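You operate a simulated robot arm through the tools that you are given. There is no shell and no other tool.

The job below is to be done with a simulated robot arm. You get a single attempt, and the scene is never put back.

JOB
Empty the blue cup into the tub of oats, close it and label it on the jar stand.
Fine: tub on the ring, the oats label in the slot, cup back. Set down upright: cup, tub.

It is judged by the outcome, as a careful person would: the job done as asked, and still so three seconds after it is handed in. It fails if anything else is knocked over, pushed out of place, dropped, spilled or broken.

ROBOT AND FRAMES
A 6-joint arm with a two-finger parallel gripper, fixed in place. Base frame: the origin is at the foot of the arm, x ahead of it, y to its left, z up; the work surface is at about z = 0.9. Readings come in m, rad, newtons and seconds.
With the tool pointing down near the work surface it reaches from about 0.36 to 0.86 m from the base axis. Its first joint turns from -2.007 to 2.007 rad. Payload 3.43 kg.
The tool frame sits at the grasp point between the pads (the TCP): z along the fingers, y along the line on which they close. The tips reach 0.034 m beyond it. Largest opening 0.128 m; finger width 0.024, thickness 0.012; the body of the gripper, 0.048 by 0.13 m, starts 0.096 m behind the TCP.
Orientation is that of the tool frame in the base frame, as a unit quaternion [w, x, y, z]. With the fingers straight down and closing along the base's y, the tool's x points along the base's -x, its y along +y and its z along -z.

CONTROLS
- The arm moves only by the tool apply_moves. Its argument "motion" is one flat list of numbers, 7 for each row, row after row: the shift along the base's x, y, z in m, then the turn, a rotation vector about the base's x, y, z in rad, then the opening in per cent of the stroke, from 0 (shut) to 100 (fully open). In form: [x, y, z, ax, ay, az, gripper, x, y, z, ax, ay, az, gripper, ...]. A call has 1 to 20 rows; each row is the pose to reach, as a shift and turn from the pose commanded when the call began. Rows are played at 5 a second. More than 0.05 m and 0.15 rad between two rows, or a gripper value outside its range, and nothing of the call is played. A pose out of reach is approached as far as the arm can. The call stops where the force on the tool passes 90 N (or 10 N more than at its start, if that is more) or the arm is blocked; 0.2 s more then pass. Each finger travels about 0.108 m/s and halts on what it meets, pressing with about 32 N; the grip force reading is that of the motor and also rises with nothing between the fingers. The clock runs only during rows and for 0.2 s after the last one: add rows that repeat a pose to give the fingers time. It gives the time, the measured TCP pose, the force on the tool (base axes), the opening and the grip force at its end, in the units of the frame above (readings bear some noise), with the torque about the TCP (base axes, N m) and any sound that the robot's microphone picked up.
- Cameras (640 x 400 px; columns grow to the right, rows downward): "scene" is fixed at [0.2225, 0.4981, 1.6473]; the picture's right is [-0.56, -0.83, 0.00], its down [-0.67, 0.45, -0.59] and it looks along [0.49, -0.33, -0.81] (base axes); focal length 346 px, centre (320, 200). "wrist" rides on the gripper at [0.076, -0.011, -0.16] in the tool frame; the picture's right is [0.15, 0.99, 0.00], its down [-0.88, 0.13, -0.46] and it looks along [-0.45, 0.07, 0.89] (tool axes); focal length 234 px, centre (320, 200). There is no depth. A picture from a camera that has moved, and an enlarged one, comes with that camera's place and axes in the base frame and with its lens.
- grab_frame(camera): a new picture of that camera. No time passes.
- move_column(by): slides the trunk up (or, below 0, down) by that many m; the arm rides with it, the base frame stays. It gives what a move gives, with no picture.
- zoom(camera, box): a new picture of the part [left, top, right, bottom] of that camera's present view, enlarged. No time passes.
- hand_in(): hands the job in; it is judged then, once.

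Places have to be worked out from the pictures, the camera data and where the tool is seen. Open the gripper and draw the arm clear of the work before you hand the job in, unless the task says otherwise.

The tools are called after ">>>" by a JSON object that holds its "name" and its "arguments". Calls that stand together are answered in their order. apply_moves: Moves the arm, as the interface text tells. Its arguments: {"type":"object","properties":{"motion":{"type":"array","items":{"type":"number"}}},"required":["motion"]} The other tools are called the same way: move_column (by) slides the trunk up or down; grab_frame (camera) takes a picture; zoom (camera, box) takes an enlarged picture of a part of a camera's view; hand_in () hands the job in.

At the start:

```text
t: 0.0
tool_pos: [0.4353, 0.2024, 1.3201]
orientation: [0.0, -0.001, 1.0, 0.0]
force: [0.5, -0.5, -0.1]
ft_torque: [0.0, -0.01, -0.01]
opening: 0.1283
finger_force: 0.0
trunk travel left (down, up): [-0.675, 0.115]
```

scene: 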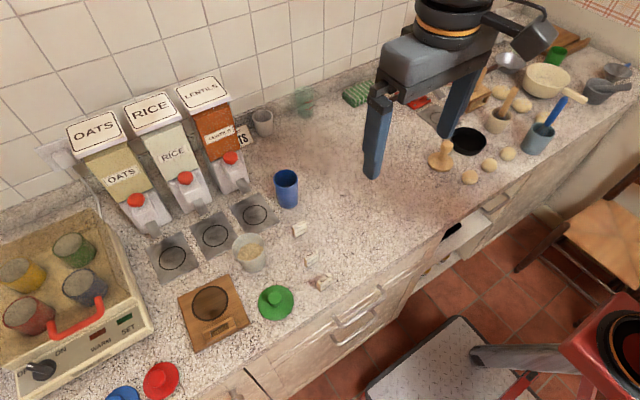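
wrist: 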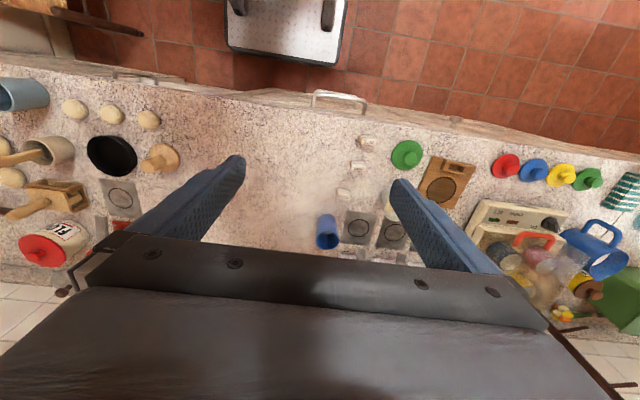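

The first pictures show dispensers, a blue cup, a tub with oats, lids, a wooden jar stand and small tags. I'll zoom in to see the details before any move.

>>> {"name": "zoom", "arguments": {"camera": "scene", "box": [140, 180, 340, 305]}}

>>> {"name": "zoom", "arguments": {"camera": "scene", "box": [160, 255, 352, 375]}}

>>> {"name": "zoom", "arguments": {"camera": "scene", "box": [60, 70, 300, 220]}}

>>> {"name": "zoom", "arguments": {"camera": "scene", "box": [0, 200, 320, 400]}}

```text
3.20 times, centred on (240, 242) of scene
camera zoom: at [0.2225, 0.4981, 1.6473], right [-0.56, -0.83, 0.0], down [-0.67, 0.45, -0.59], along [0.49, -0.33, -0.81], focal length 1108 px, centre (576, 64)
```

zoom: 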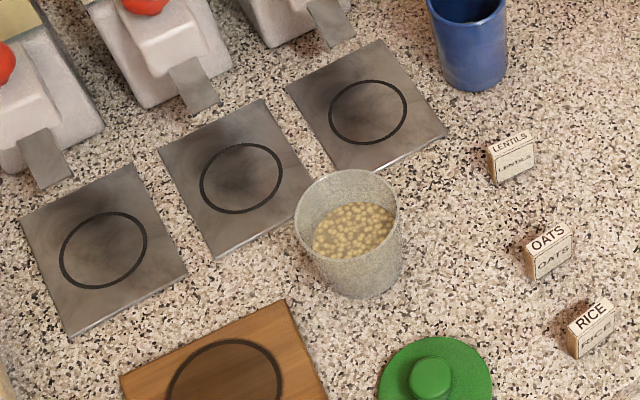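

```text
3.33 times, centred on (256, 315) of scene
camera zoom: at [0.2225, 0.4981, 1.6473], right [-0.56, -0.83, 0.0], down [-0.67, 0.45, -0.59], along [0.49, -0.33, -0.81], focal length 1154 px, centre (533, -183)
```

zoom: 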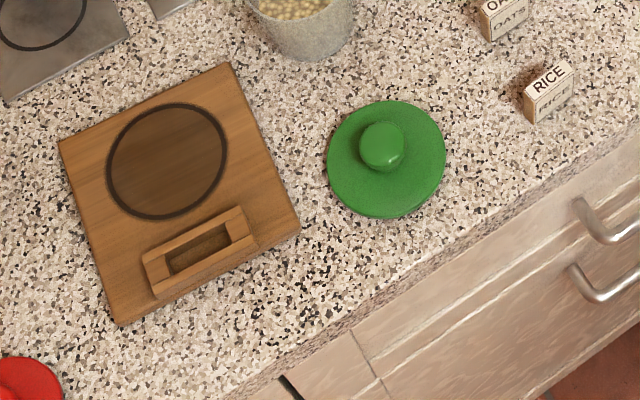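

```text
2.67 times, centred on (180, 145) of scene
camera zoom: at [0.2225, 0.4981, 1.6473], right [-0.56, -0.83, 0.0], down [-0.67, 0.45, -0.59], along [0.49, -0.33, -0.81], focal length 923 px, centre (693, 347)
```

zoom: 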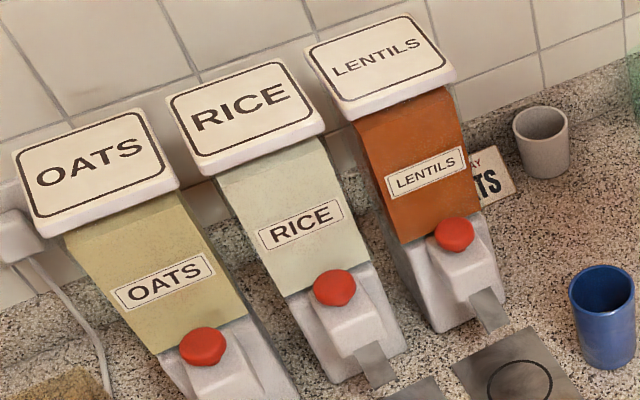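

```text
2.00 times, centred on (160, 300) of scene
camera zoom: at [0.2225, 0.4981, 1.6473], right [-0.56, -0.83, 0.0], down [-0.67, 0.45, -0.59], along [0.49, -0.33, -0.81], focal length 692 px, centre (640, 0)
```

zoom: 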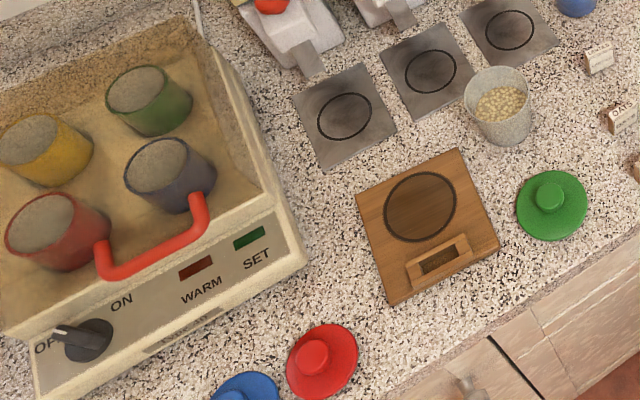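

The blue cup seems near (0.72, 0.27), the tub near (0.605, 0.43) and the stand near (0.58, 0.55). I'll take closer looks through both cameras to check these places and sizes.

>>> {"name": "zoom", "arguments": {"camera": "wrist", "box": [300, 120, 480, 270]}}

>>> {"name": "zoom", "arguments": {"camera": "scene", "box": [250, 150, 330, 200]}}

>>> {"name": "zoom", "arguments": {"camera": "wrist", "box": [440, 130, 640, 330]}}

>>> {"name": "zoom", "arguments": {"camera": "scene", "box": [340, 0, 640, 188]}}

```text
2.67 times, centred on (390, 195) of wrist
camera zoom: at [0.3603, 0.1909, 1.4803], right [-0.15, 0.99, 0.0], down [0.88, 0.13, 0.46], along [0.45, 0.07, -0.89], focal length 624 px, centre (133, 213)
```

zoom: 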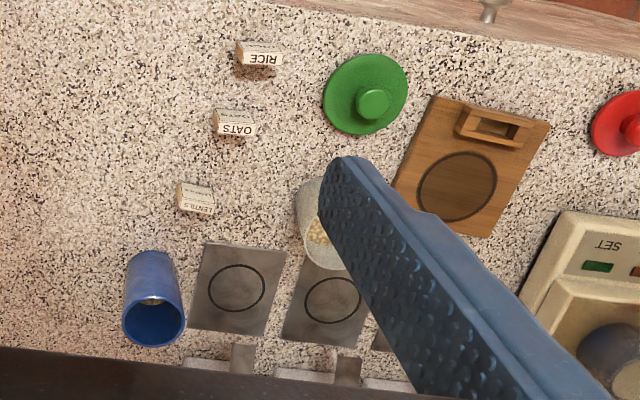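

```text
8.00 times, centred on (290, 175) of scene
camera zoom: at [0.2225, 0.4981, 1.6473], right [-0.56, -0.83, 0.0], down [-0.67, 0.45, -0.59], along [0.49, -0.33, -0.81], focal length 2770 px, centre (560, 400)
```

zoom: 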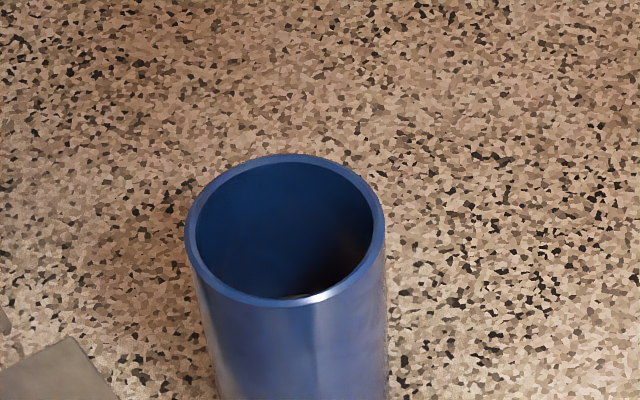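

```text
2.00 times, centred on (540, 230) of wrist
camera zoom: at [0.3603, 0.1909, 1.4803], right [-0.15, 0.99, 0.0], down [0.88, 0.13, 0.46], along [0.45, 0.07, -0.89], focal length 468 px, centre (-120, 140)
```

zoom: 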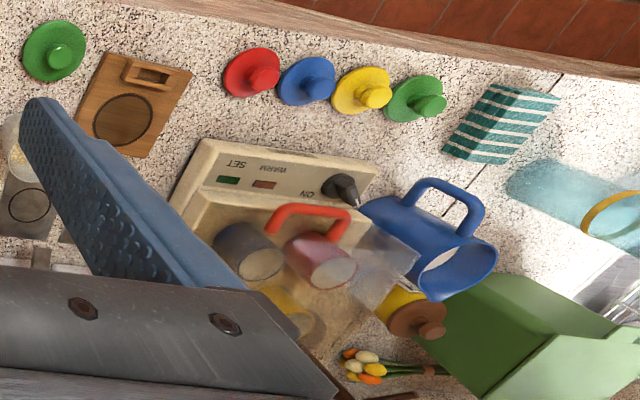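

```text
2.13 times, centred on (490, 94) of scene
camera zoom: at [0.2225, 0.4981, 1.6473], right [-0.56, -0.83, 0.0], down [-0.67, 0.45, -0.59], along [0.49, -0.33, -0.81], focal length 737 px, centre (-42, 426)
```

zoom: 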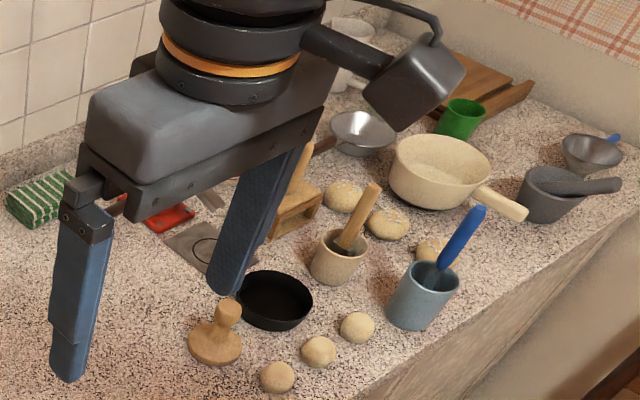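

Triangulating both views puts the cup rim at about (0.719, 0.265, z 0.996) with a 0.06 m diameter, and some grain shows inside. I'll slide the arm to the left at this height so the wrist camera can see the tub, lid and stand between the fingers.

>>> {"name": "apply_moves", "arguments": {"motion": [0, 0.045, 0, 0, 0, 0, 100, 0, 0.09, 0, 0, 0, 0, 100, 0, 0.135, 0, 0, 0, 0, 100, 0, 0.18, 0, 0, 0, 0, 100, 0, 0.22, 0, 0, 0, 0, 100, 0, 0.22, 0, 0, 0, 0, 100]}}

>>> {"name": "grab_frame", "arguments": {"camera": "wrist"}}

>>> {"name": "grab_frame", "arguments": {"camera": "scene"}}

```text
t: 1.4
tool_pos: [0.4341, 0.4239, 1.3212]
orientation: [0.0, 0.0, 1.0, 0.0]
force: [0.6, 0.3, -0.5]
ft_torque: [0.01, 0.01, -0.01]
opening: 0.1282
finger_force: 0.1
trunk travel left (down, up): [-0.675, 0.115]
```

```text
taken
camera wrist: at [0.3595, 0.4128, 1.4808], right [-0.15, 0.99, 0.0], down [0.88, 0.13, 0.46], along [0.45, 0.07, -0.89], focal length 234 px, centre (320, 200)
```

wrist: 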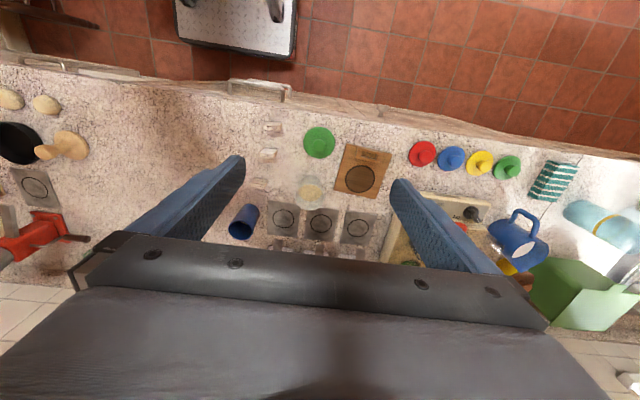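

```text
taken
```

scene: 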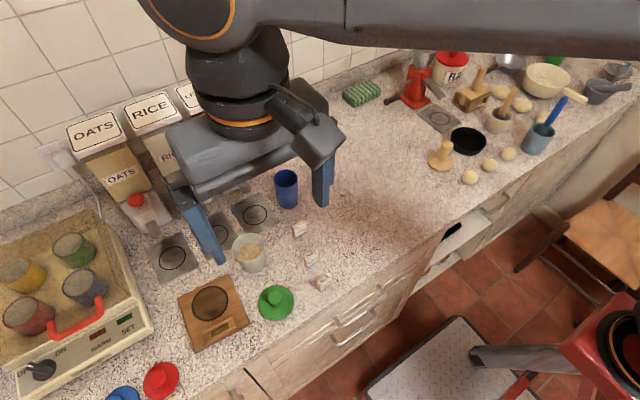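

>>> {"name": "zoom", "arguments": {"camera": "wrist", "box": [230, 110, 400, 250]}}

>>> {"name": "zoom", "arguments": {"camera": "wrist", "box": [290, 120, 400, 200]}}

>>> {"name": "zoom", "arguments": {"camera": "wrist", "box": [245, 110, 345, 210]}}

```text
2.86 times, centred on (315, 180) of wrist
camera zoom: at [0.3595, 0.4128, 1.4808], right [-0.15, 0.99, 0.0], down [0.88, 0.13, 0.46], along [0.45, 0.07, -0.89], focal length 669 px, centre (334, 257)
```

zoom: 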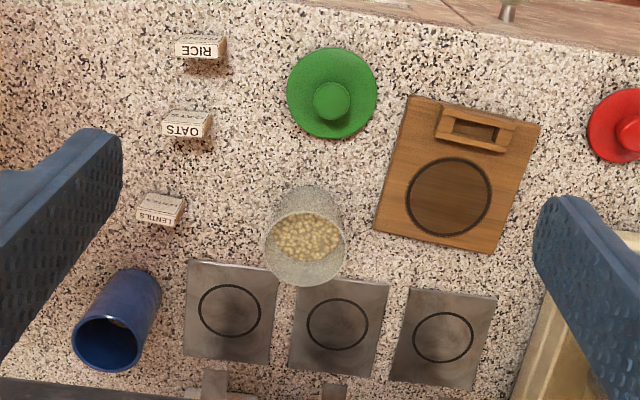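

```text
5.00 times, centred on (345, 160) of wrist
camera zoom: at [0.3595, 0.4128, 1.4808], right [-0.15, 0.99, 0.0], down [0.88, 0.13, 0.46], along [0.45, 0.07, -0.89], focal length 1171 px, centre (195, 400)
```

zoom: 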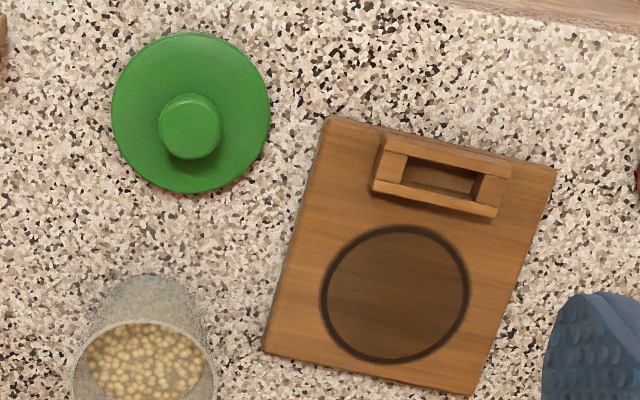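

```text
4.00 times, centred on (295, 160) of wrist
camera zoom: at [0.3595, 0.4128, 1.4808], right [-0.15, 0.99, 0.0], down [0.88, 0.13, 0.46], along [0.45, 0.07, -0.89], focal length 937 px, centre (420, 360)
```

zoom: 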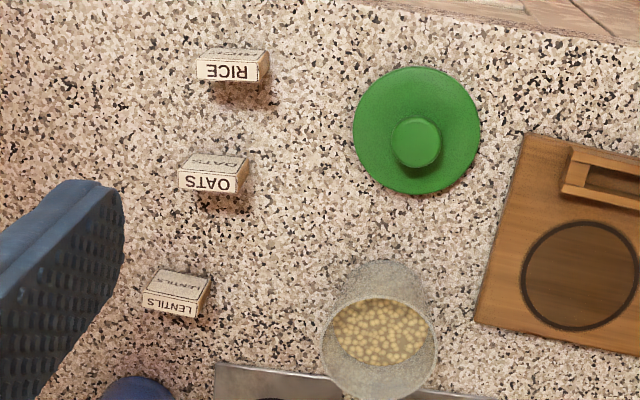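

The views agree: tub rim about (0.600, 0.427, z 0.99), green lid about (0.498, 0.433), OATS label about (0.538, 0.314), stand ring about (0.570, 0.549). To pour I want a near-horizontal side grip on the cup with the wrist camera on top, so I first test spinning the hand by half a turn in free air.

>>> {"name": "apply_moves", "arguments": {"motion": [0, -0.007, 0, 0, 0, -0.149, 100, 0, -0.014, 0, 0, 0, -0.298, 100, 0, -0.021, 0, 0, 0, -0.447, 100, 0, -0.028, 0, 0, 0, -0.596, 100, 0, -0.035, 0, 0, 0, -0.745, 100, 0, -0.042, 0, 0, 0, -0.894, 100, 0, -0.049, 0, 0, 0, -1.043, 100, 0, -0.056, 0, 0, 0, -1.192, 100, 0, -0.063, 0, 0, 0, -1.341, 100, 0, -0.07, 0, 0, 0, -1.49, 100, 0, -0.077, 0, 0, 0, -1.639, 100, 0, -0.084, 0, 0, 0, -1.788, 100, 0, -0.091, 0, 0, 0, -1.937, 100, 0, -0.098, 0, 0, 0, -2.086, 100, 0, -0.105, 0, 0, 0, -2.235, 100, 0, -0.112, 0, 0, 0, -2.384, 100, 0, -0.119, 0, 0, 0, -2.533, 100, 0, -0.126, 0, 0, 0, -2.682, 100, 0, -0.133, 0, 0, 0, -2.831, 100, 0, -0.14, 0, 0, 0, -2.98, 100]}}

```text
t: 5.6
tool_pos: [0.4876, 0.1096, 1.2913]
orientation: [-0.042, 0.988, 0.15, 0.001]
force: [0.2, 1.8, -0.5]
ft_torque: [-0.15, 0.01, 0.02]
opening: 0.128
finger_force: 0.1
out of reach, approached as far as the arm can: row 16, 17, 18, 19, 20
trunk travel left (down, up): [-0.675, 0.115]
```

The half turn ran into a wrist limit near -2.9 rad relative to the arm azimuth, so I'll use an approach heading of about 50° left instead. I turn back by 0.711 rad and read the pose to see how the commanded pose is kept.

>>> {"name": "apply_moves", "arguments": {"motion": [0, 0, 0, 0, 0, 0.142, 100, 0, 0, 0, 0, 0, 0.284, 100, 0, 0, 0, 0, 0, 0.427, 100, 0, 0, 0, 0, 0, 0.569, 100, 0, 0, 0, 0, 0, 0.711, 100, 0, 0, 0, 0, 0, 0.711, 100]}}

```text
t: 7.0
tool_pos: [0.489, 0.1054, 1.2895]
orientation: [-0.039, 0.873, 0.486, -0.014]
force: [0.0, -0.2, -0.1]
ft_torque: [-0.01, -0.01, -0.02]
opening: 0.128
finger_force: 0.1
trunk travel left (down, up): [-0.675, 0.115]
```

The commanded pose is kept as the one actually reached, so I'll work from the measured pose. Now I tilt the hand to the target side-grip attitude (heading 50°, 25° below horizontal, camera on top) in free air, to test reach.

>>> {"name": "apply_moves", "arguments": {"motion": [0.0076, -0.003, -0.011, 0.1083, -0.0896, -0.0218, 100, 0.0152, -0.006, -0.022, 0.2165, -0.1793, -0.0436, 100, 0.0229, -0.009, -0.034, 0.3248, -0.2689, -0.0654, 100, 0.0305, -0.0125, -0.045, 0.4331, -0.3585, -0.0872, 100, 0.0381, -0.0156, -0.056, 0.5413, -0.4481, -0.109, 100, 0.0457, -0.019, -0.067, 0.6496, -0.5378, -0.1308, 100, 0.0534, -0.022, -0.079, 0.7578, -0.6274, -0.1526, 100, 0.061, -0.025, -0.09, 0.8661, -0.717, -0.1744, 100, 0.061, -0.025, -0.09, 0.8661, -0.717, -0.1744, 100]}}

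>>> {"name": "grab_frame", "arguments": {"camera": "scene"}}

>>> {"name": "grab_frame", "arguments": {"camera": "wrist"}}

```text
t: 9.0
tool_pos: [0.5481, 0.0804, 1.199]
orientation: [-0.228, 0.764, 0.356, 0.488]
force: [-0.6, 0.1, -0.6]
ft_torque: [0.01, -0.01, 0.0]
opening: 0.1279
finger_force: 0.0
trunk travel left (down, up): [-0.675, 0.115]
```

```text
taken
```

scene: 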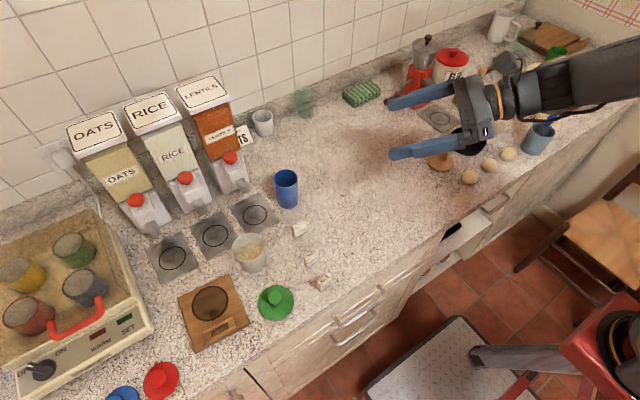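

```text
taken
camera wrist: at [0.4676, 0.0013, 1.3354], right [0.8, -0.59, 0.13], down [-0.4, -0.68, -0.61], along [0.45, 0.43, -0.78], focal length 234 px, centre (320, 200)
```

wrist: 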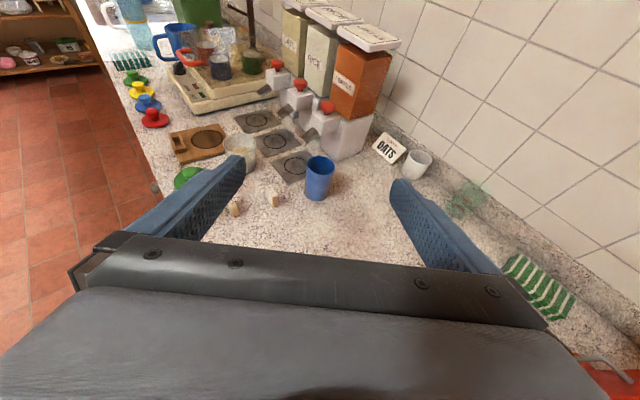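

The side-grip attitude is reached cleanly, with the cup in view between the fingers. I'll zoom the wrist view to refine where the cup, tub, labels and stand are.

>>> {"name": "zoom", "arguments": {"camera": "wrist", "box": [220, 110, 360, 220]}}

>>> {"name": "zoom", "arguments": {"camera": "scene", "box": [230, 160, 330, 290]}}

>>> {"name": "zoom", "arguments": {"camera": "scene", "box": [260, 210, 350, 300]}}

```text
3.64 times, centred on (290, 165) of wrist
camera zoom: at [0.4676, 0.0013, 1.3354], right [0.8, -0.59, 0.13], down [-0.4, -0.68, -0.61], along [0.45, 0.43, -0.78], focal length 852 px, centre (429, 327)
```

zoom: 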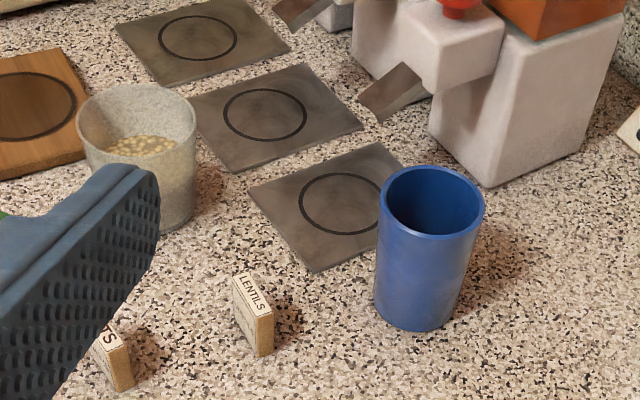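

```text
3.08 times, centred on (280, 225) of scene
camera zoom: at [0.2225, 0.4981, 1.6473], right [-0.56, -0.83, 0.0], down [-0.67, 0.45, -0.59], along [0.49, -0.33, -0.81], focal length 1065 px, centre (443, 123)
```

zoom: 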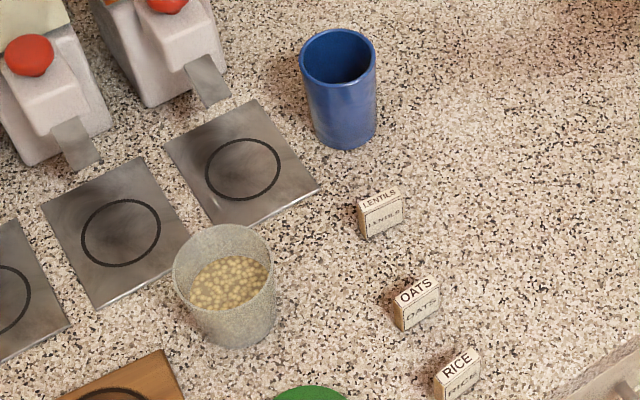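

```text
4.44 times, centred on (305, 255) of scene
camera zoom: at [0.2225, 0.4981, 1.6473], right [-0.56, -0.83, 0.0], down [-0.67, 0.45, -0.59], along [0.49, -0.33, -0.81], focal length 1539 px, centre (387, -44)
```

zoom: 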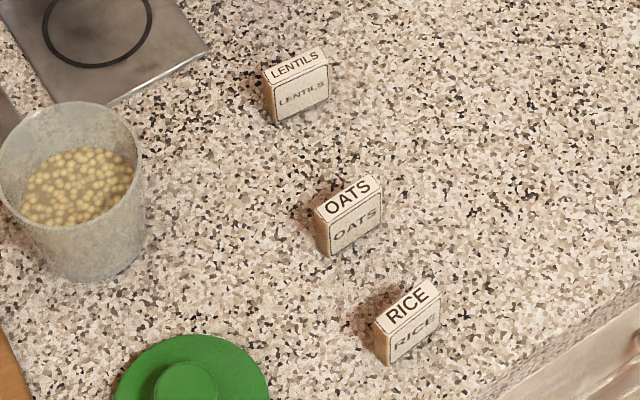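

All readings agree on the cup at about (0.7175, 0.264), rim near z 0.996, and the labels are small standing blocks. I move to a pre-approach about 0.12 m short of the cup along the 50° heading, narrowing the fingers to 75 %.

>>> {"name": "apply_moves", "arguments": {"motion": [0.0132, 0.013, -0.036, 0, 0, 0, 95, 0.0264, 0.026, -0.0725, 0, 0, 0, 90, 0.0396, 0.039, -0.109, 0, 0, 0, 85, 0.0528, 0.052, -0.145, 0, 0, 0, 80, 0.066, 0.0655, -0.181, 0, 0, 0, 75, 0.0792, 0.0785, -0.2175, 0, 0, 0, 75, 0.0924, 0.0916, -0.247, 0, 0, 0, 75, 0.0924, 0.0916, -0.247, 0, 0, 0, 75]}}

>>> {"name": "grab_frame", "arguments": {"camera": "scene"}}

>>> {"name": "grab_frame", "arguments": {"camera": "wrist"}}

```text
t: 10.8
tool_pos: [0.6416, 0.1735, 0.9523]
orientation: [-0.228, 0.764, 0.357, 0.487]
force: [0.1, -0.2, 0.6]
ft_torque: [0.02, 0.01, 0.01]
opening: 0.0961
finger_force: 0.1
trunk travel left (down, up): [-0.675, 0.115]
```

```text
taken
```

scene: 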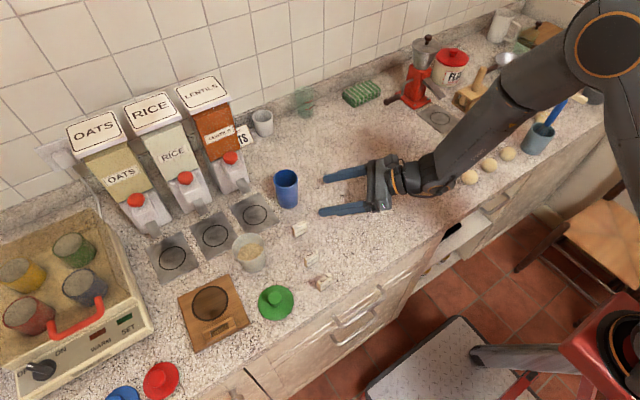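

```text
taken
camera wrist: at [0.5611, 0.0948, 1.0883], right [0.8, -0.59, 0.13], down [-0.4, -0.68, -0.61], along [0.45, 0.43, -0.78], focal length 234 px, centre (320, 200)
```

wrist: 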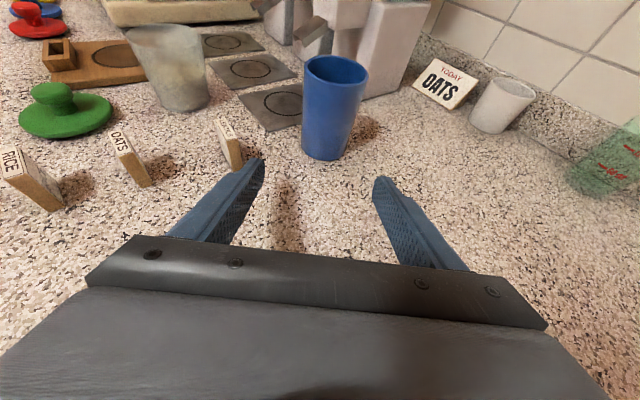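

The hand is lined up with the cup, and the left finger will pass about 2 cm clear of the LENTILS label. I advance along the heading to put the cup between the pads.

>>> {"name": "apply_moves", "arguments": {"motion": [0.019, 0.0226, -0.0015, 0, 0, 0, 75, 0.038, 0.0452, -0.003, 0, 0, 0, 75, 0.057, 0.0679, -0.0045, 0, 0, 0, 75, 0.076, 0.0905, -0.006, 0, 0, 0, 75, 0.076, 0.0905, -0.006, 0, 0, 0, 75]}}

>>> {"name": "grab_frame", "arguments": {"camera": "wrist"}}

>>> {"name": "zoom", "arguments": {"camera": "scene", "box": [220, 140, 400, 260]}}

```text
t: 12.0
tool_pos: [0.7184, 0.2642, 0.9463]
orientation: [-0.228, 0.764, 0.356, 0.488]
force: [0.0, 0.6, 1.0]
ft_torque: [-0.02, 0.01, 0.01]
opening: 0.0959
finger_force: 0.0
trunk travel left (down, up): [-0.675, 0.115]
```

```text
taken
camera wrist: at [0.6374, 0.1843, 1.0824], right [0.8, -0.59, 0.13], down [-0.4, -0.68, -0.61], along [0.45, 0.43, -0.78], focal length 234 px, centre (320, 200)
```

wrist: 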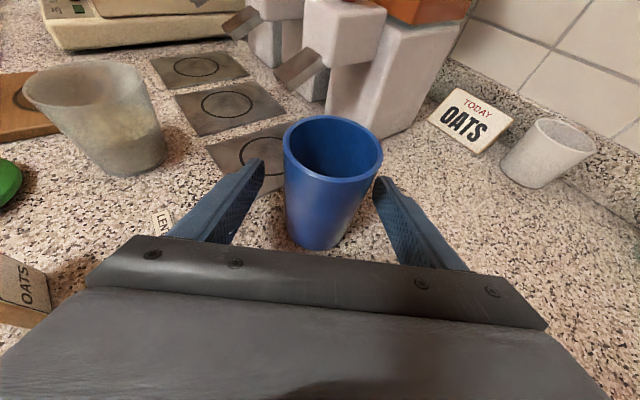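

```text
3.33 times, centred on (310, 200) of scene
camera zoom: at [0.2225, 0.4981, 1.6473], right [-0.56, -0.83, 0.0], down [-0.67, 0.45, -0.59], along [0.49, -0.33, -0.81], focal length 1154 px, centre (353, 200)
```

zoom: 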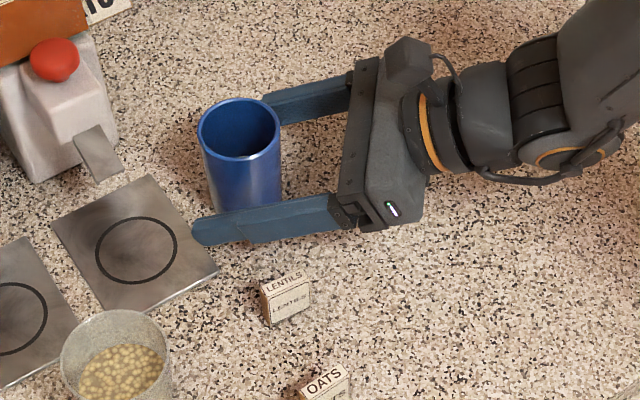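

The cup sits centred between the pads, and a sign behind reads "TODAY OATS". I close the gripper on the cup.

>>> {"name": "apply_moves", "arguments": {"motion": [0, 0, 0, 0, 0, 0, 60, 0, 0, 0, 0, 0, 0, 45, 0, 0, 0, 0, 0, 0, 30, 0, 0, 0, 0, 0, 0, 30, 0, 0, 0, 0, 0, 0, 30]}}

>>> {"name": "grab_frame", "arguments": {"camera": "wrist"}}

```text
t: 13.2
tool_pos: [0.7183, 0.2632, 0.9461]
orientation: [-0.227, 0.764, 0.356, 0.488]
force: [1.0, 0.2, 3.0]
ft_torque: [0.06, 0.0, -0.02]
opening: 0.0582
finger_force: 31.8
trunk travel left (down, up): [-0.675, 0.115]
```

```text
taken
camera wrist: at [0.6373, 0.184, 1.0826], right [0.8, -0.59, 0.13], down [-0.4, -0.68, -0.61], along [0.45, 0.43, -0.78], focal length 234 px, centre (320, 200)
```

wrist: 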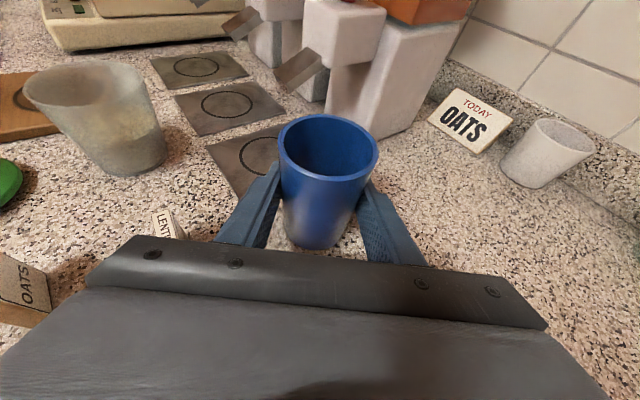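

The grip is firm at 0.0582 m with 32 N. I lift the cup straight up by 0.16 m, gently.

>>> {"name": "apply_moves", "arguments": {"motion": [0, 0, 0.01, 0, 0, 0, 30, 0, 0, 0.03, 0, 0, 0, 30, 0, 0, 0.055, 0, 0, 0, 30, 0, 0, 0.08, 0, 0, 0, 30, 0, 0, 0.105, 0, 0, 0, 30, 0, 0, 0.13, 0, 0, 0, 30, 0, 0, 0.15, 0, 0, 0, 30, 0, 0, 0.16, 0, 0, 0, 30, 0, 0, 0.16, 0, 0, 0, 30]}}

>>> {"name": "grab_frame", "arguments": {"camera": "wrist"}}

>>> {"name": "grab_frame", "arguments": {"camera": "scene"}}

```text
t: 15.2
tool_pos: [0.7166, 0.2627, 1.1064]
orientation: [-0.227, 0.764, 0.356, 0.487]
force: [-0.3, 0.9, -1.6]
ft_torque: [0.02, -0.01, -0.01]
opening: 0.058
finger_force: 31.8
trunk travel left (down, up): [-0.675, 0.115]
```

```text
taken
camera wrist: at [0.6364, 0.1836, 1.2422], right [0.8, -0.59, 0.13], down [-0.4, -0.68, -0.61], along [0.45, 0.43, -0.78], focal length 234 px, centre (320, 200)
```

wrist: 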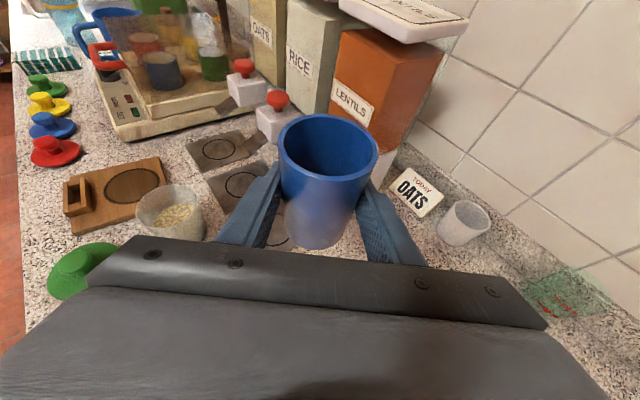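

```text
taken
```

scene: 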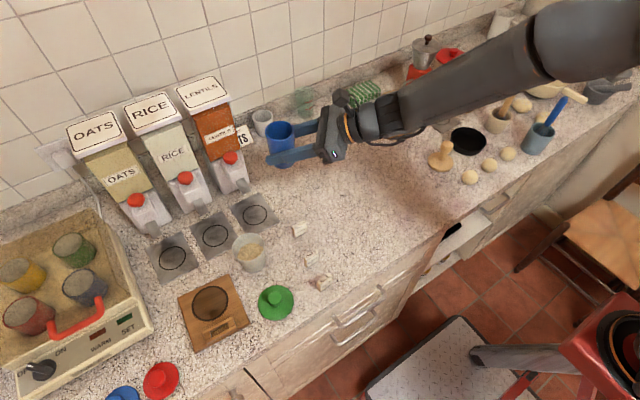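

The cup is held and everything else is undisturbed. I zoom into the cup and the tub to judge the fill and refine the tub's location before pouring.

>>> {"name": "zoom", "arguments": {"camera": "scene", "box": [250, 110, 330, 160]}}

>>> {"name": "zoom", "arguments": {"camera": "wrist", "box": [120, 160, 240, 260]}}

>>> {"name": "zoom", "arguments": {"camera": "scene", "box": [215, 220, 285, 280]}}

```text
8.00 times, centred on (290, 135) of scene
camera zoom: at [0.2225, 0.4981, 1.6473], right [-0.56, -0.83, 0.0], down [-0.67, 0.45, -0.59], along [0.49, -0.33, -0.81], focal length 2770 px, centre (560, 720)
```

zoom: 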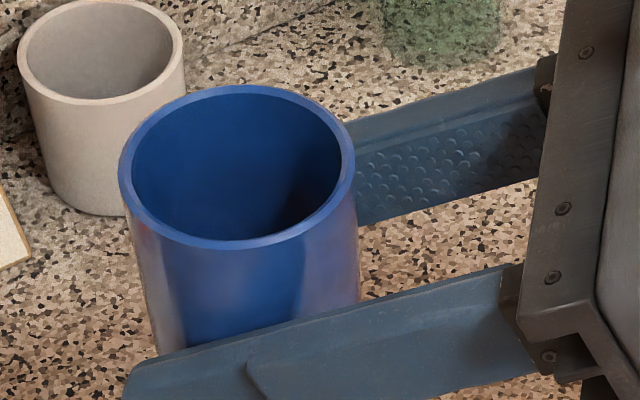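

```text
4.00 times, centred on (180, 210) of wrist
camera zoom: at [0.6364, 0.1836, 1.2422], right [0.8, -0.59, 0.13], down [-0.4, -0.68, -0.61], along [0.45, 0.43, -0.78], focal length 937 px, centre (880, 160)
```

zoom: 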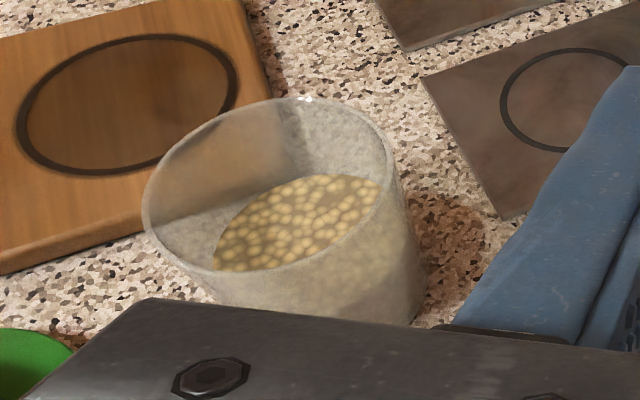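

```text
6.67 times, centred on (250, 250) of scene
camera zoom: at [0.2225, 0.4981, 1.6473], right [-0.56, -0.83, 0.0], down [-0.67, 0.45, -0.59], along [0.49, -0.33, -0.81], focal length 2308 px, centre (787, -133)
```

zoom: 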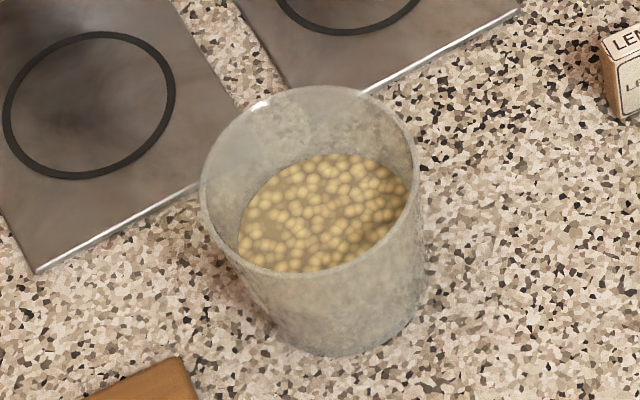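

The refined tub position is about (0.611, 0.425) with its rim near z 0.973 and plenty of room inside; the cup holds a shallow load. I carry the upright cup beside and above the tub, ready to tip toward azimuth 125°.

>>> {"name": "apply_moves", "arguments": {"motion": [-0.006, 0.01, -0.004, 0, 0, 0, 30, -0.018, 0.0285, -0.012, 0, 0, 0, 30, -0.032, 0.05, -0.021, 0, 0, 0, 30, -0.046, 0.0725, -0.0305, 0, 0, 0, 30, -0.058, 0.093, -0.0385, 0, 0, 0, 30, -0.067, 0.106, -0.044, 0, 0, 0, 30, -0.07, 0.1115, -0.0464, 0, 0, 0, 30, -0.07, 0.1115, -0.0464, 0, 0, 0, 30]}}

>>> {"name": "grab_frame", "arguments": {"camera": "wrist"}}

>>> {"name": "zoom", "arguments": {"camera": "scene", "box": [170, 150, 410, 300]}}

```text
t: 17.0
tool_pos: [0.6472, 0.3733, 1.0592]
orientation: [-0.228, 0.764, 0.356, 0.488]
force: [-0.2, 0.0, -1.0]
ft_torque: [0.01, -0.05, 0.02]
opening: 0.0579
finger_force: 31.7
trunk travel left (down, up): [-0.675, 0.115]
```

```text
taken
camera wrist: at [0.5664, 0.2942, 1.1951], right [0.8, -0.59, 0.13], down [-0.4, -0.68, -0.61], along [0.45, 0.43, -0.78], focal length 234 px, centre (320, 200)
```

wrist: 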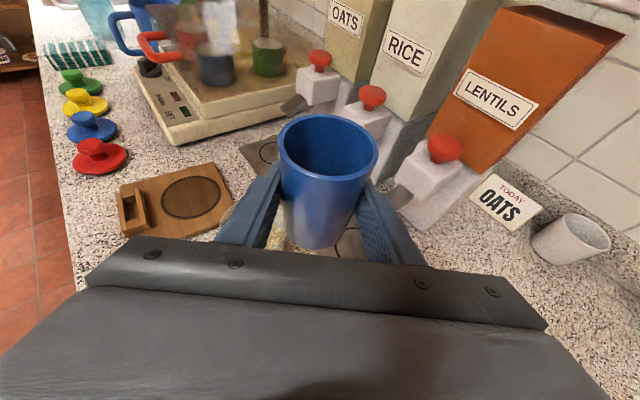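

```text
2.67 times, centred on (290, 225) of scene
camera zoom: at [0.2225, 0.4981, 1.6473], right [-0.56, -0.83, 0.0], down [-0.67, 0.45, -0.59], along [0.49, -0.33, -0.81], focal length 923 px, centre (400, 133)
```

zoom: 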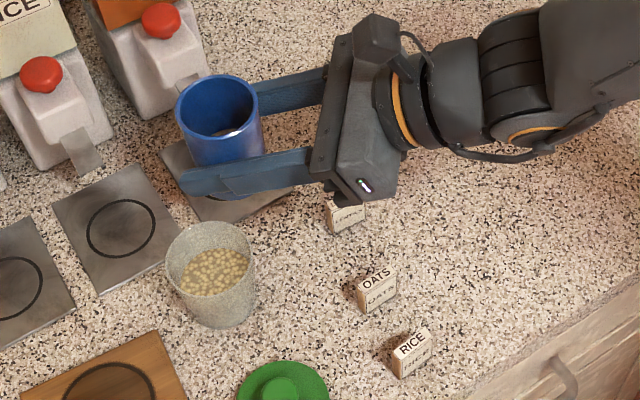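

Something pale is visible at the bottom of the cup; I zoom on it before tipping.

>>> {"name": "zoom", "arguments": {"camera": "scene", "box": [225, 170, 285, 215]}}

```text
8.89 times, centred on (255, 192) of scene
camera zoom: at [0.2225, 0.4981, 1.6473], right [-0.56, -0.83, 0.0], down [-0.67, 0.45, -0.59], along [0.49, -0.33, -0.81], focal length 3077 px, centre (898, 267)
```

zoom: 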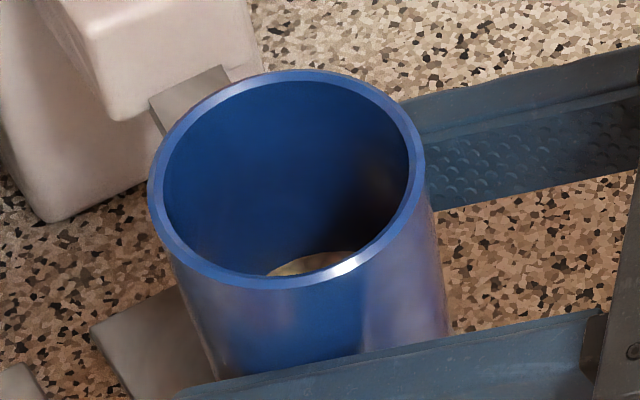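

The cup holds a thin layer of tan grain. I begin tipping in stages about a fixed horizontal axis, so the lip comes over the tub mouth, stopping at 58° to check.

>>> {"name": "apply_moves", "arguments": {"motion": [0.001, -0.0015, -0.004, -0.1188, -0.0832, 0, 30, 0.0022, -0.0031, -0.009, -0.2376, -0.1663, 0, 30, 0.0033, -0.0048, -0.014, -0.3564, -0.2495, 0, 30, 0.0045, -0.0064, -0.019, -0.4751, -0.3327, 0, 30, 0.005, -0.0072, -0.026, -0.5939, -0.4159, 0, 30, 0.0056, -0.008, -0.032, -0.7127, -0.499, 0, 30, 0.0058, -0.0083, -0.039, -0.8315, -0.5822, 0, 30, 0.0058, -0.0083, -0.039, -0.8315, -0.5822, 0, 30]}}

>>> {"name": "zoom", "arguments": {"camera": "scene", "box": [170, 150, 410, 300]}}

>>> {"name": "grab_frame", "arguments": {"camera": "wrist"}}

```text
t: 18.8
tool_pos: [0.7109, 0.285, 1.0499]
orientation: [0.137, 0.61, 0.597, 0.503]
force: [0.6, -0.7, -1.2]
ft_torque: [0.01, 0.04, -0.03]
opening: 0.058
finger_force: 32.2
out of reach, approached as far as the arm can: row 4, 5, 6, 7, 8
trunk travel left (down, up): [-0.675, 0.115]
```

```text
2.67 times, centred on (290, 225) of scene
camera zoom: at [0.2225, 0.4981, 1.6473], right [-0.56, -0.83, 0.0], down [-0.67, 0.45, -0.59], along [0.49, -0.33, -0.81], focal length 923 px, centre (400, 133)
```

zoom: 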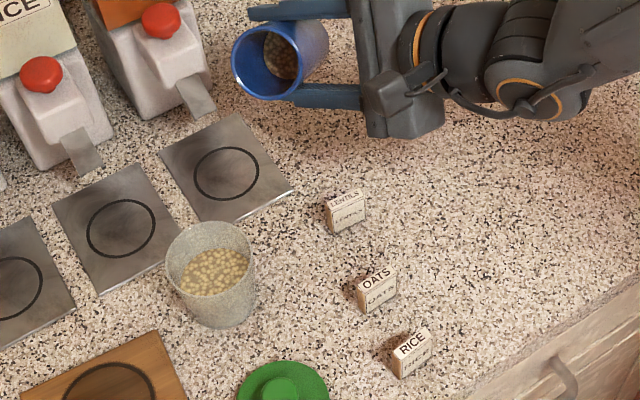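

```text
taken
camera wrist: at [0.5634, 0.2849, 1.1484], right [0.55, -0.12, 0.83], down [-0.08, -0.99, -0.09], along [0.83, -0.02, -0.56], focal length 234 px, centre (320, 200)
```

wrist: 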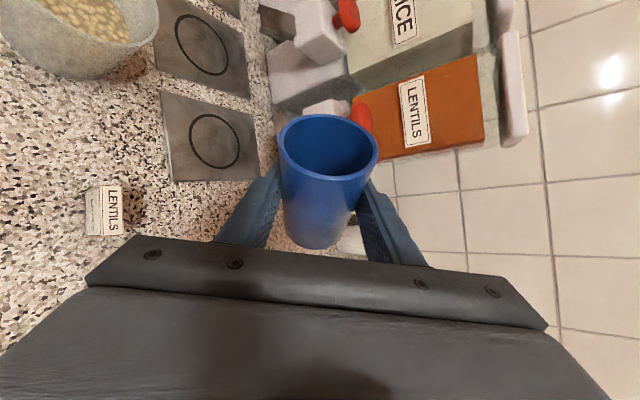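

The arm could not hold both place and tilt: a forearm-roll limit, since the forearm is steep and the tool bends upward from it. Nothing spilled or was touched, so I bring the cup upright again over free counter, then will lower the trunk to flatten the forearm.

>>> {"name": "apply_moves", "arguments": {"motion": [-0.007, 0.002, 0.01, 0.1051, 0.0805, -0.0172, 30, -0.014, 0.004, 0.02, 0.2102, 0.1611, -0.0344, 30, -0.021, 0.006, 0.03, 0.3153, 0.2416, -0.0516, 30, -0.028, 0.008, 0.04, 0.4204, 0.3221, -0.0687, 30, -0.036, 0.011, 0.05, 0.5255, 0.4026, -0.0859, 30, -0.043, 0.013, 0.06, 0.6306, 0.4832, -0.1031, 30, -0.05, 0.015, 0.07, 0.7357, 0.5637, -0.1203, 30, -0.05, 0.015, 0.07, 0.7357, 0.5637, -0.1203, 30]}}

>>> {"name": "grab_frame", "arguments": {"camera": "scene"}}

```text
t: 20.6
tool_pos: [0.6616, 0.3024, 1.1198]
orientation: [-0.229, 0.765, 0.356, 0.486]
force: [0.2, -1.1, -0.9]
ft_torque: [0.0, 0.04, 0.0]
opening: 0.058
finger_force: 31.9
trunk travel left (down, up): [-0.675, 0.115]
```

```text
taken
```

scene: 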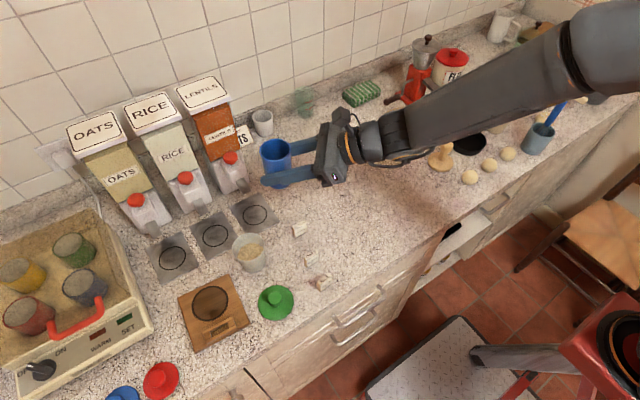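

The cup is upright again with its load. I raise the arm and then lower the trunk in alternating steps, so the forearm becomes flatter while the cup stays at a safe height.

>>> {"name": "apply_moves", "arguments": {"motion": [0, 0, 0.02, 0, 0, 0, 30, 0, 0, 0.045, 0, 0, 0, 30, 0, 0, 0.075, 0, 0, 0, 30, 0, 0, 0.105, 0, 0, 0, 30, 0, 0, 0.13, 0, 0, 0, 30, 0, 0, 0.15, 0, 0, 0, 30, 0, 0, 0.15, 0, 0, 0, 30]}}

>>> {"name": "move_column", "arguments": {"by": -0.15}}

```text
t: 22.2
tool_pos: [0.6613, 0.3023, 1.2709]
orientation: [-0.228, 0.765, 0.356, 0.486]
force: [0.2, -0.3, -0.8]
ft_torque: [-0.03, 0.02, -0.02]
opening: 0.0577
finger_force: 31.7
trunk travel left (down, up): [-0.675, 0.115]
```

```text
t: 23.9
tool_pos: [0.6606, 0.3036, 1.1202]
orientation: [-0.228, 0.764, 0.356, 0.488]
force: [-0.1, 0.7, -2.0]
ft_torque: [-0.02, 0.0, 0.01]
opening: 0.0578
finger_force: 32.2
trunk travel left (down, up): [-0.525, 0.265]
```

The trunk moved down 0.15 m with the cup held steady at z 1.12. I repeat the step.

>>> {"name": "apply_moves", "arguments": {"motion": [0, 0, 0.02, 0, 0, 0, 30, 0, 0, 0.045, 0, 0, 0, 30, 0, 0, 0.075, 0, 0, 0, 30, 0, 0, 0.105, 0, 0, 0, 30, 0, 0, 0.13, 0, 0, 0, 30, 0, 0, 0.15, 0, 0, 0, 30, 0, 0, 0.15, 0, 0, 0, 30]}}

>>> {"name": "move_column", "arguments": {"by": -0.15}}

>>> {"name": "grab_frame", "arguments": {"camera": "scene"}}

```text
t: 25.6
tool_pos: [0.6612, 0.3034, 1.2707]
orientation: [-0.227, 0.765, 0.356, 0.486]
force: [0.0, 0.0, -0.8]
ft_torque: [0.0, 0.02, 0.02]
opening: 0.058
finger_force: 32.2
trunk travel left (down, up): [-0.525, 0.265]
```

```text
t: 27.3
tool_pos: [0.6621, 0.3035, 1.1202]
orientation: [-0.228, 0.764, 0.356, 0.487]
force: [0.0, 0.6, -1.5]
ft_torque: [0.02, 0.0, -0.01]
opening: 0.0579
finger_force: 31.9
trunk travel left (down, up): [-0.375, 0.415]
```

```text
taken
```

scene: 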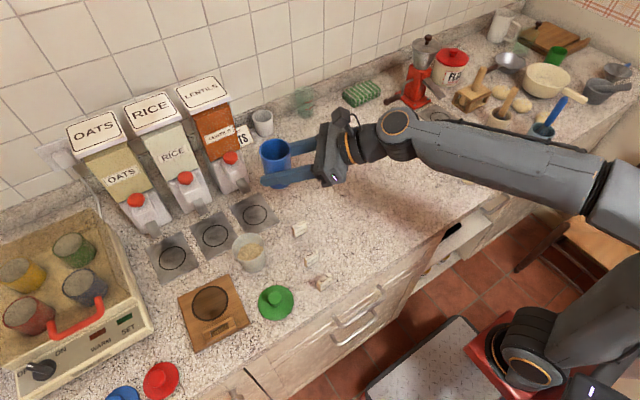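

The forearm is now flatter (about 20° down). I do one more step of 0.15 m.

>>> {"name": "apply_moves", "arguments": {"motion": [0, 0, 0.02, 0, 0, 0, 30, 0, 0, 0.045, 0, 0, 0, 30, 0, 0, 0.075, 0, 0, 0, 30, 0, 0, 0.105, 0, 0, 0, 30, 0, 0, 0.13, 0, 0, 0, 30, 0, 0, 0.15, 0, 0, 0, 30, 0, 0, 0.15, 0, 0, 0, 30]}}

>>> {"name": "move_column", "arguments": {"by": -0.15}}

>>> {"name": "grab_frame", "arguments": {"camera": "scene"}}

```text
t: 28.9
tool_pos: [0.6617, 0.3038, 1.2708]
orientation: [-0.227, 0.765, 0.356, 0.487]
force: [0.2, 0.8, -1.0]
ft_torque: [0.01, -0.01, 0.01]
opening: 0.0577
finger_force: 32.1
trunk travel left (down, up): [-0.375, 0.415]
```

```text
t: 30.6
tool_pos: [0.6608, 0.3034, 1.121]
orientation: [-0.228, 0.764, 0.355, 0.488]
force: [-0.4, 0.0, -0.8]
ft_torque: [-0.02, 0.01, 0.0]
opening: 0.0578
finger_force: 32.3
trunk travel left (down, up): [-0.225, 0.565]
```

```text
taken
```

scene: 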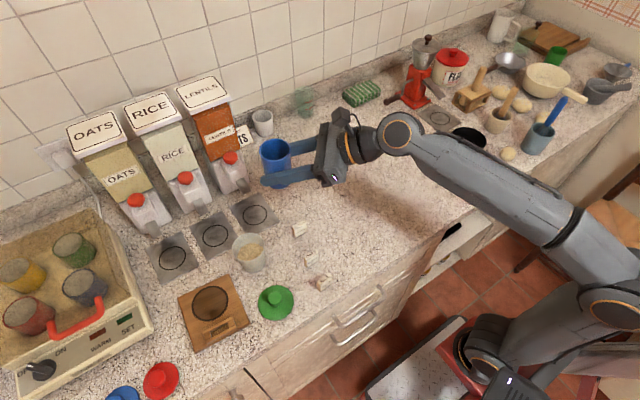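

The forearm is now roughly level, so the tool bends downward from it. I carry the upright cup back to the pouring start beside the tub.

>>> {"name": "apply_moves", "arguments": {"motion": [-0.002, 0.01, -0.008, 0, 0, 0, 30, -0.006, 0.03, -0.026, 0, 0, 0, 30, -0.01, 0.05, -0.044, 0, 0, 0, 30, -0.0128, 0.064, -0.056, 0, 0, 0, 30, -0.0136, 0.0699, -0.061, 0, 0, 0, 30, -0.0136, 0.0699, -0.061, 0, 0, 0, 30]}}

>>> {"name": "zoom", "arguments": {"camera": "scene", "box": [170, 130, 410, 300]}}

```text
t: 32.0
tool_pos: [0.646, 0.3733, 1.0609]
orientation: [-0.228, 0.765, 0.356, 0.487]
force: [-0.1, -0.3, -0.8]
ft_torque: [-0.03, 0.01, 0.0]
opening: 0.0578
finger_force: 31.7
trunk travel left (down, up): [-0.225, 0.565]
```

```text
2.35 times, centred on (290, 215) of scene
camera zoom: at [0.2225, 0.4981, 1.6473], right [-0.56, -0.83, 0.0], down [-0.67, 0.45, -0.59], along [0.49, -0.33, -0.81], focal length 814 px, centre (391, 165)
```

zoom: 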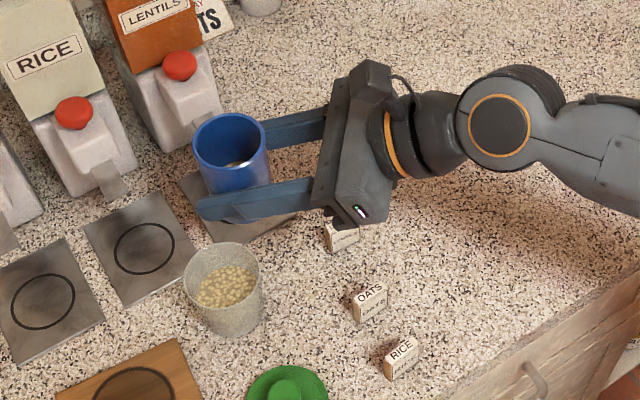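

I repeat the staged tip to 58° from here and check whether it is now within reach.

>>> {"name": "apply_moves", "arguments": {"motion": [0.001, -0.0015, -0.004, -0.1188, -0.0832, 0, 30, 0.0022, -0.0031, -0.009, -0.2376, -0.1663, 0, 30, 0.0033, -0.0048, -0.014, -0.3564, -0.2495, 0, 30, 0.0045, -0.0064, -0.019, -0.4751, -0.3327, 0, 30, 0.005, -0.0072, -0.026, -0.5939, -0.4159, 0, 30, 0.0056, -0.008, -0.032, -0.7127, -0.499, 0, 30, 0.0058, -0.0083, -0.039, -0.8315, -0.5822, 0, 30, 0.0058, -0.0083, -0.039, -0.8315, -0.5822, 0, 30]}}

>>> {"name": "zoom", "arguments": {"camera": "scene", "box": [170, 150, 410, 300]}}

>>> {"name": "grab_frame", "arguments": {"camera": "wrist"}}

```text
t: 33.9
tool_pos: [0.6533, 0.3653, 1.0199]
orientation: [0.205, 0.623, 0.568, 0.497]
force: [-1.1, -0.8, -1.8]
ft_torque: [-0.01, -0.01, -0.01]
opening: 0.0578
finger_force: 32.7
trunk travel left (down, up): [-0.225, 0.565]
```

```text
2.67 times, centred on (290, 225) of scene
camera zoom: at [0.2225, 0.4981, 1.6473], right [-0.56, -0.83, 0.0], down [-0.67, 0.45, -0.59], along [0.49, -0.33, -0.81], focal length 923 px, centre (400, 133)
```

zoom: 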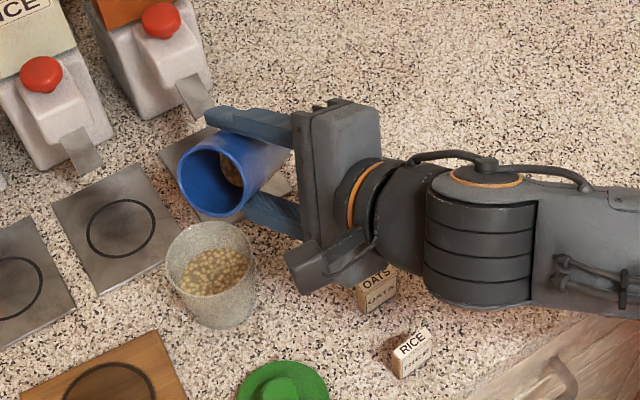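

```text
taken
camera wrist: at [0.5007, 0.3883, 1.1072], right [0.48, -0.13, 0.87], down [-0.2, -0.98, -0.04], along [0.86, -0.15, -0.49], focal length 234 px, centre (320, 200)
```

wrist: 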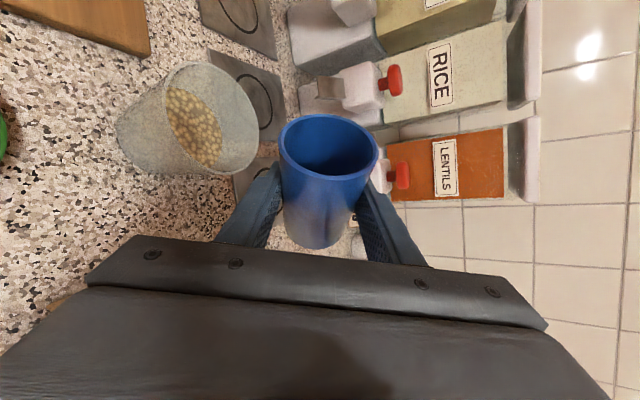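

This time the pose was fully reached: the cup is tipped 58° with its mouth toward the tub. I zoom in to check the lip's place against the tub rim.

>>> {"name": "zoom", "arguments": {"camera": "scene", "box": [220, 185, 300, 280]}}

>>> {"name": "zoom", "arguments": {"camera": "wrist", "box": [100, 40, 400, 260]}}

```text
4.21 times, centred on (260, 232) of scene
camera zoom: at [0.2225, 0.4981, 1.6473], right [-0.56, -0.83, 0.0], down [-0.67, 0.45, -0.59], along [0.49, -0.33, -0.81], focal length 1458 px, centre (573, 63)
```

zoom: 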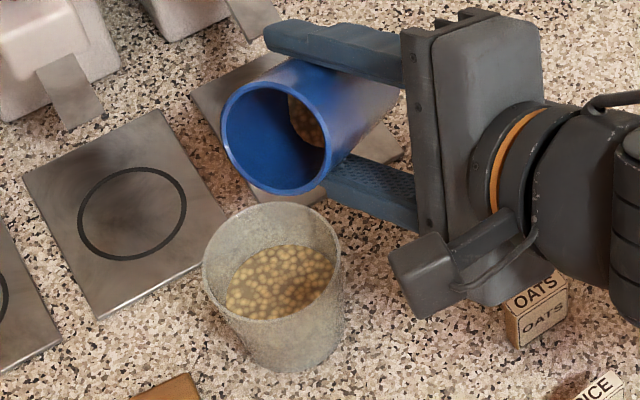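

```text
1.82 times, centred on (250, 150) of wrist
camera zoom: at [0.5007, 0.3883, 1.1072], right [0.48, -0.13, 0.87], down [-0.2, -0.98, -0.04], along [0.86, -0.15, -0.49], focal length 426 px, centre (447, 291)
```

zoom: 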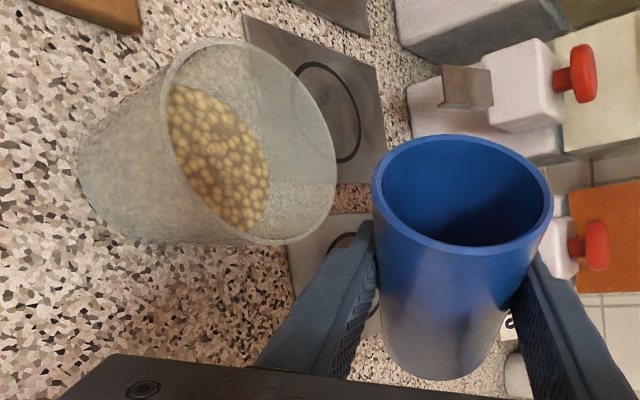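

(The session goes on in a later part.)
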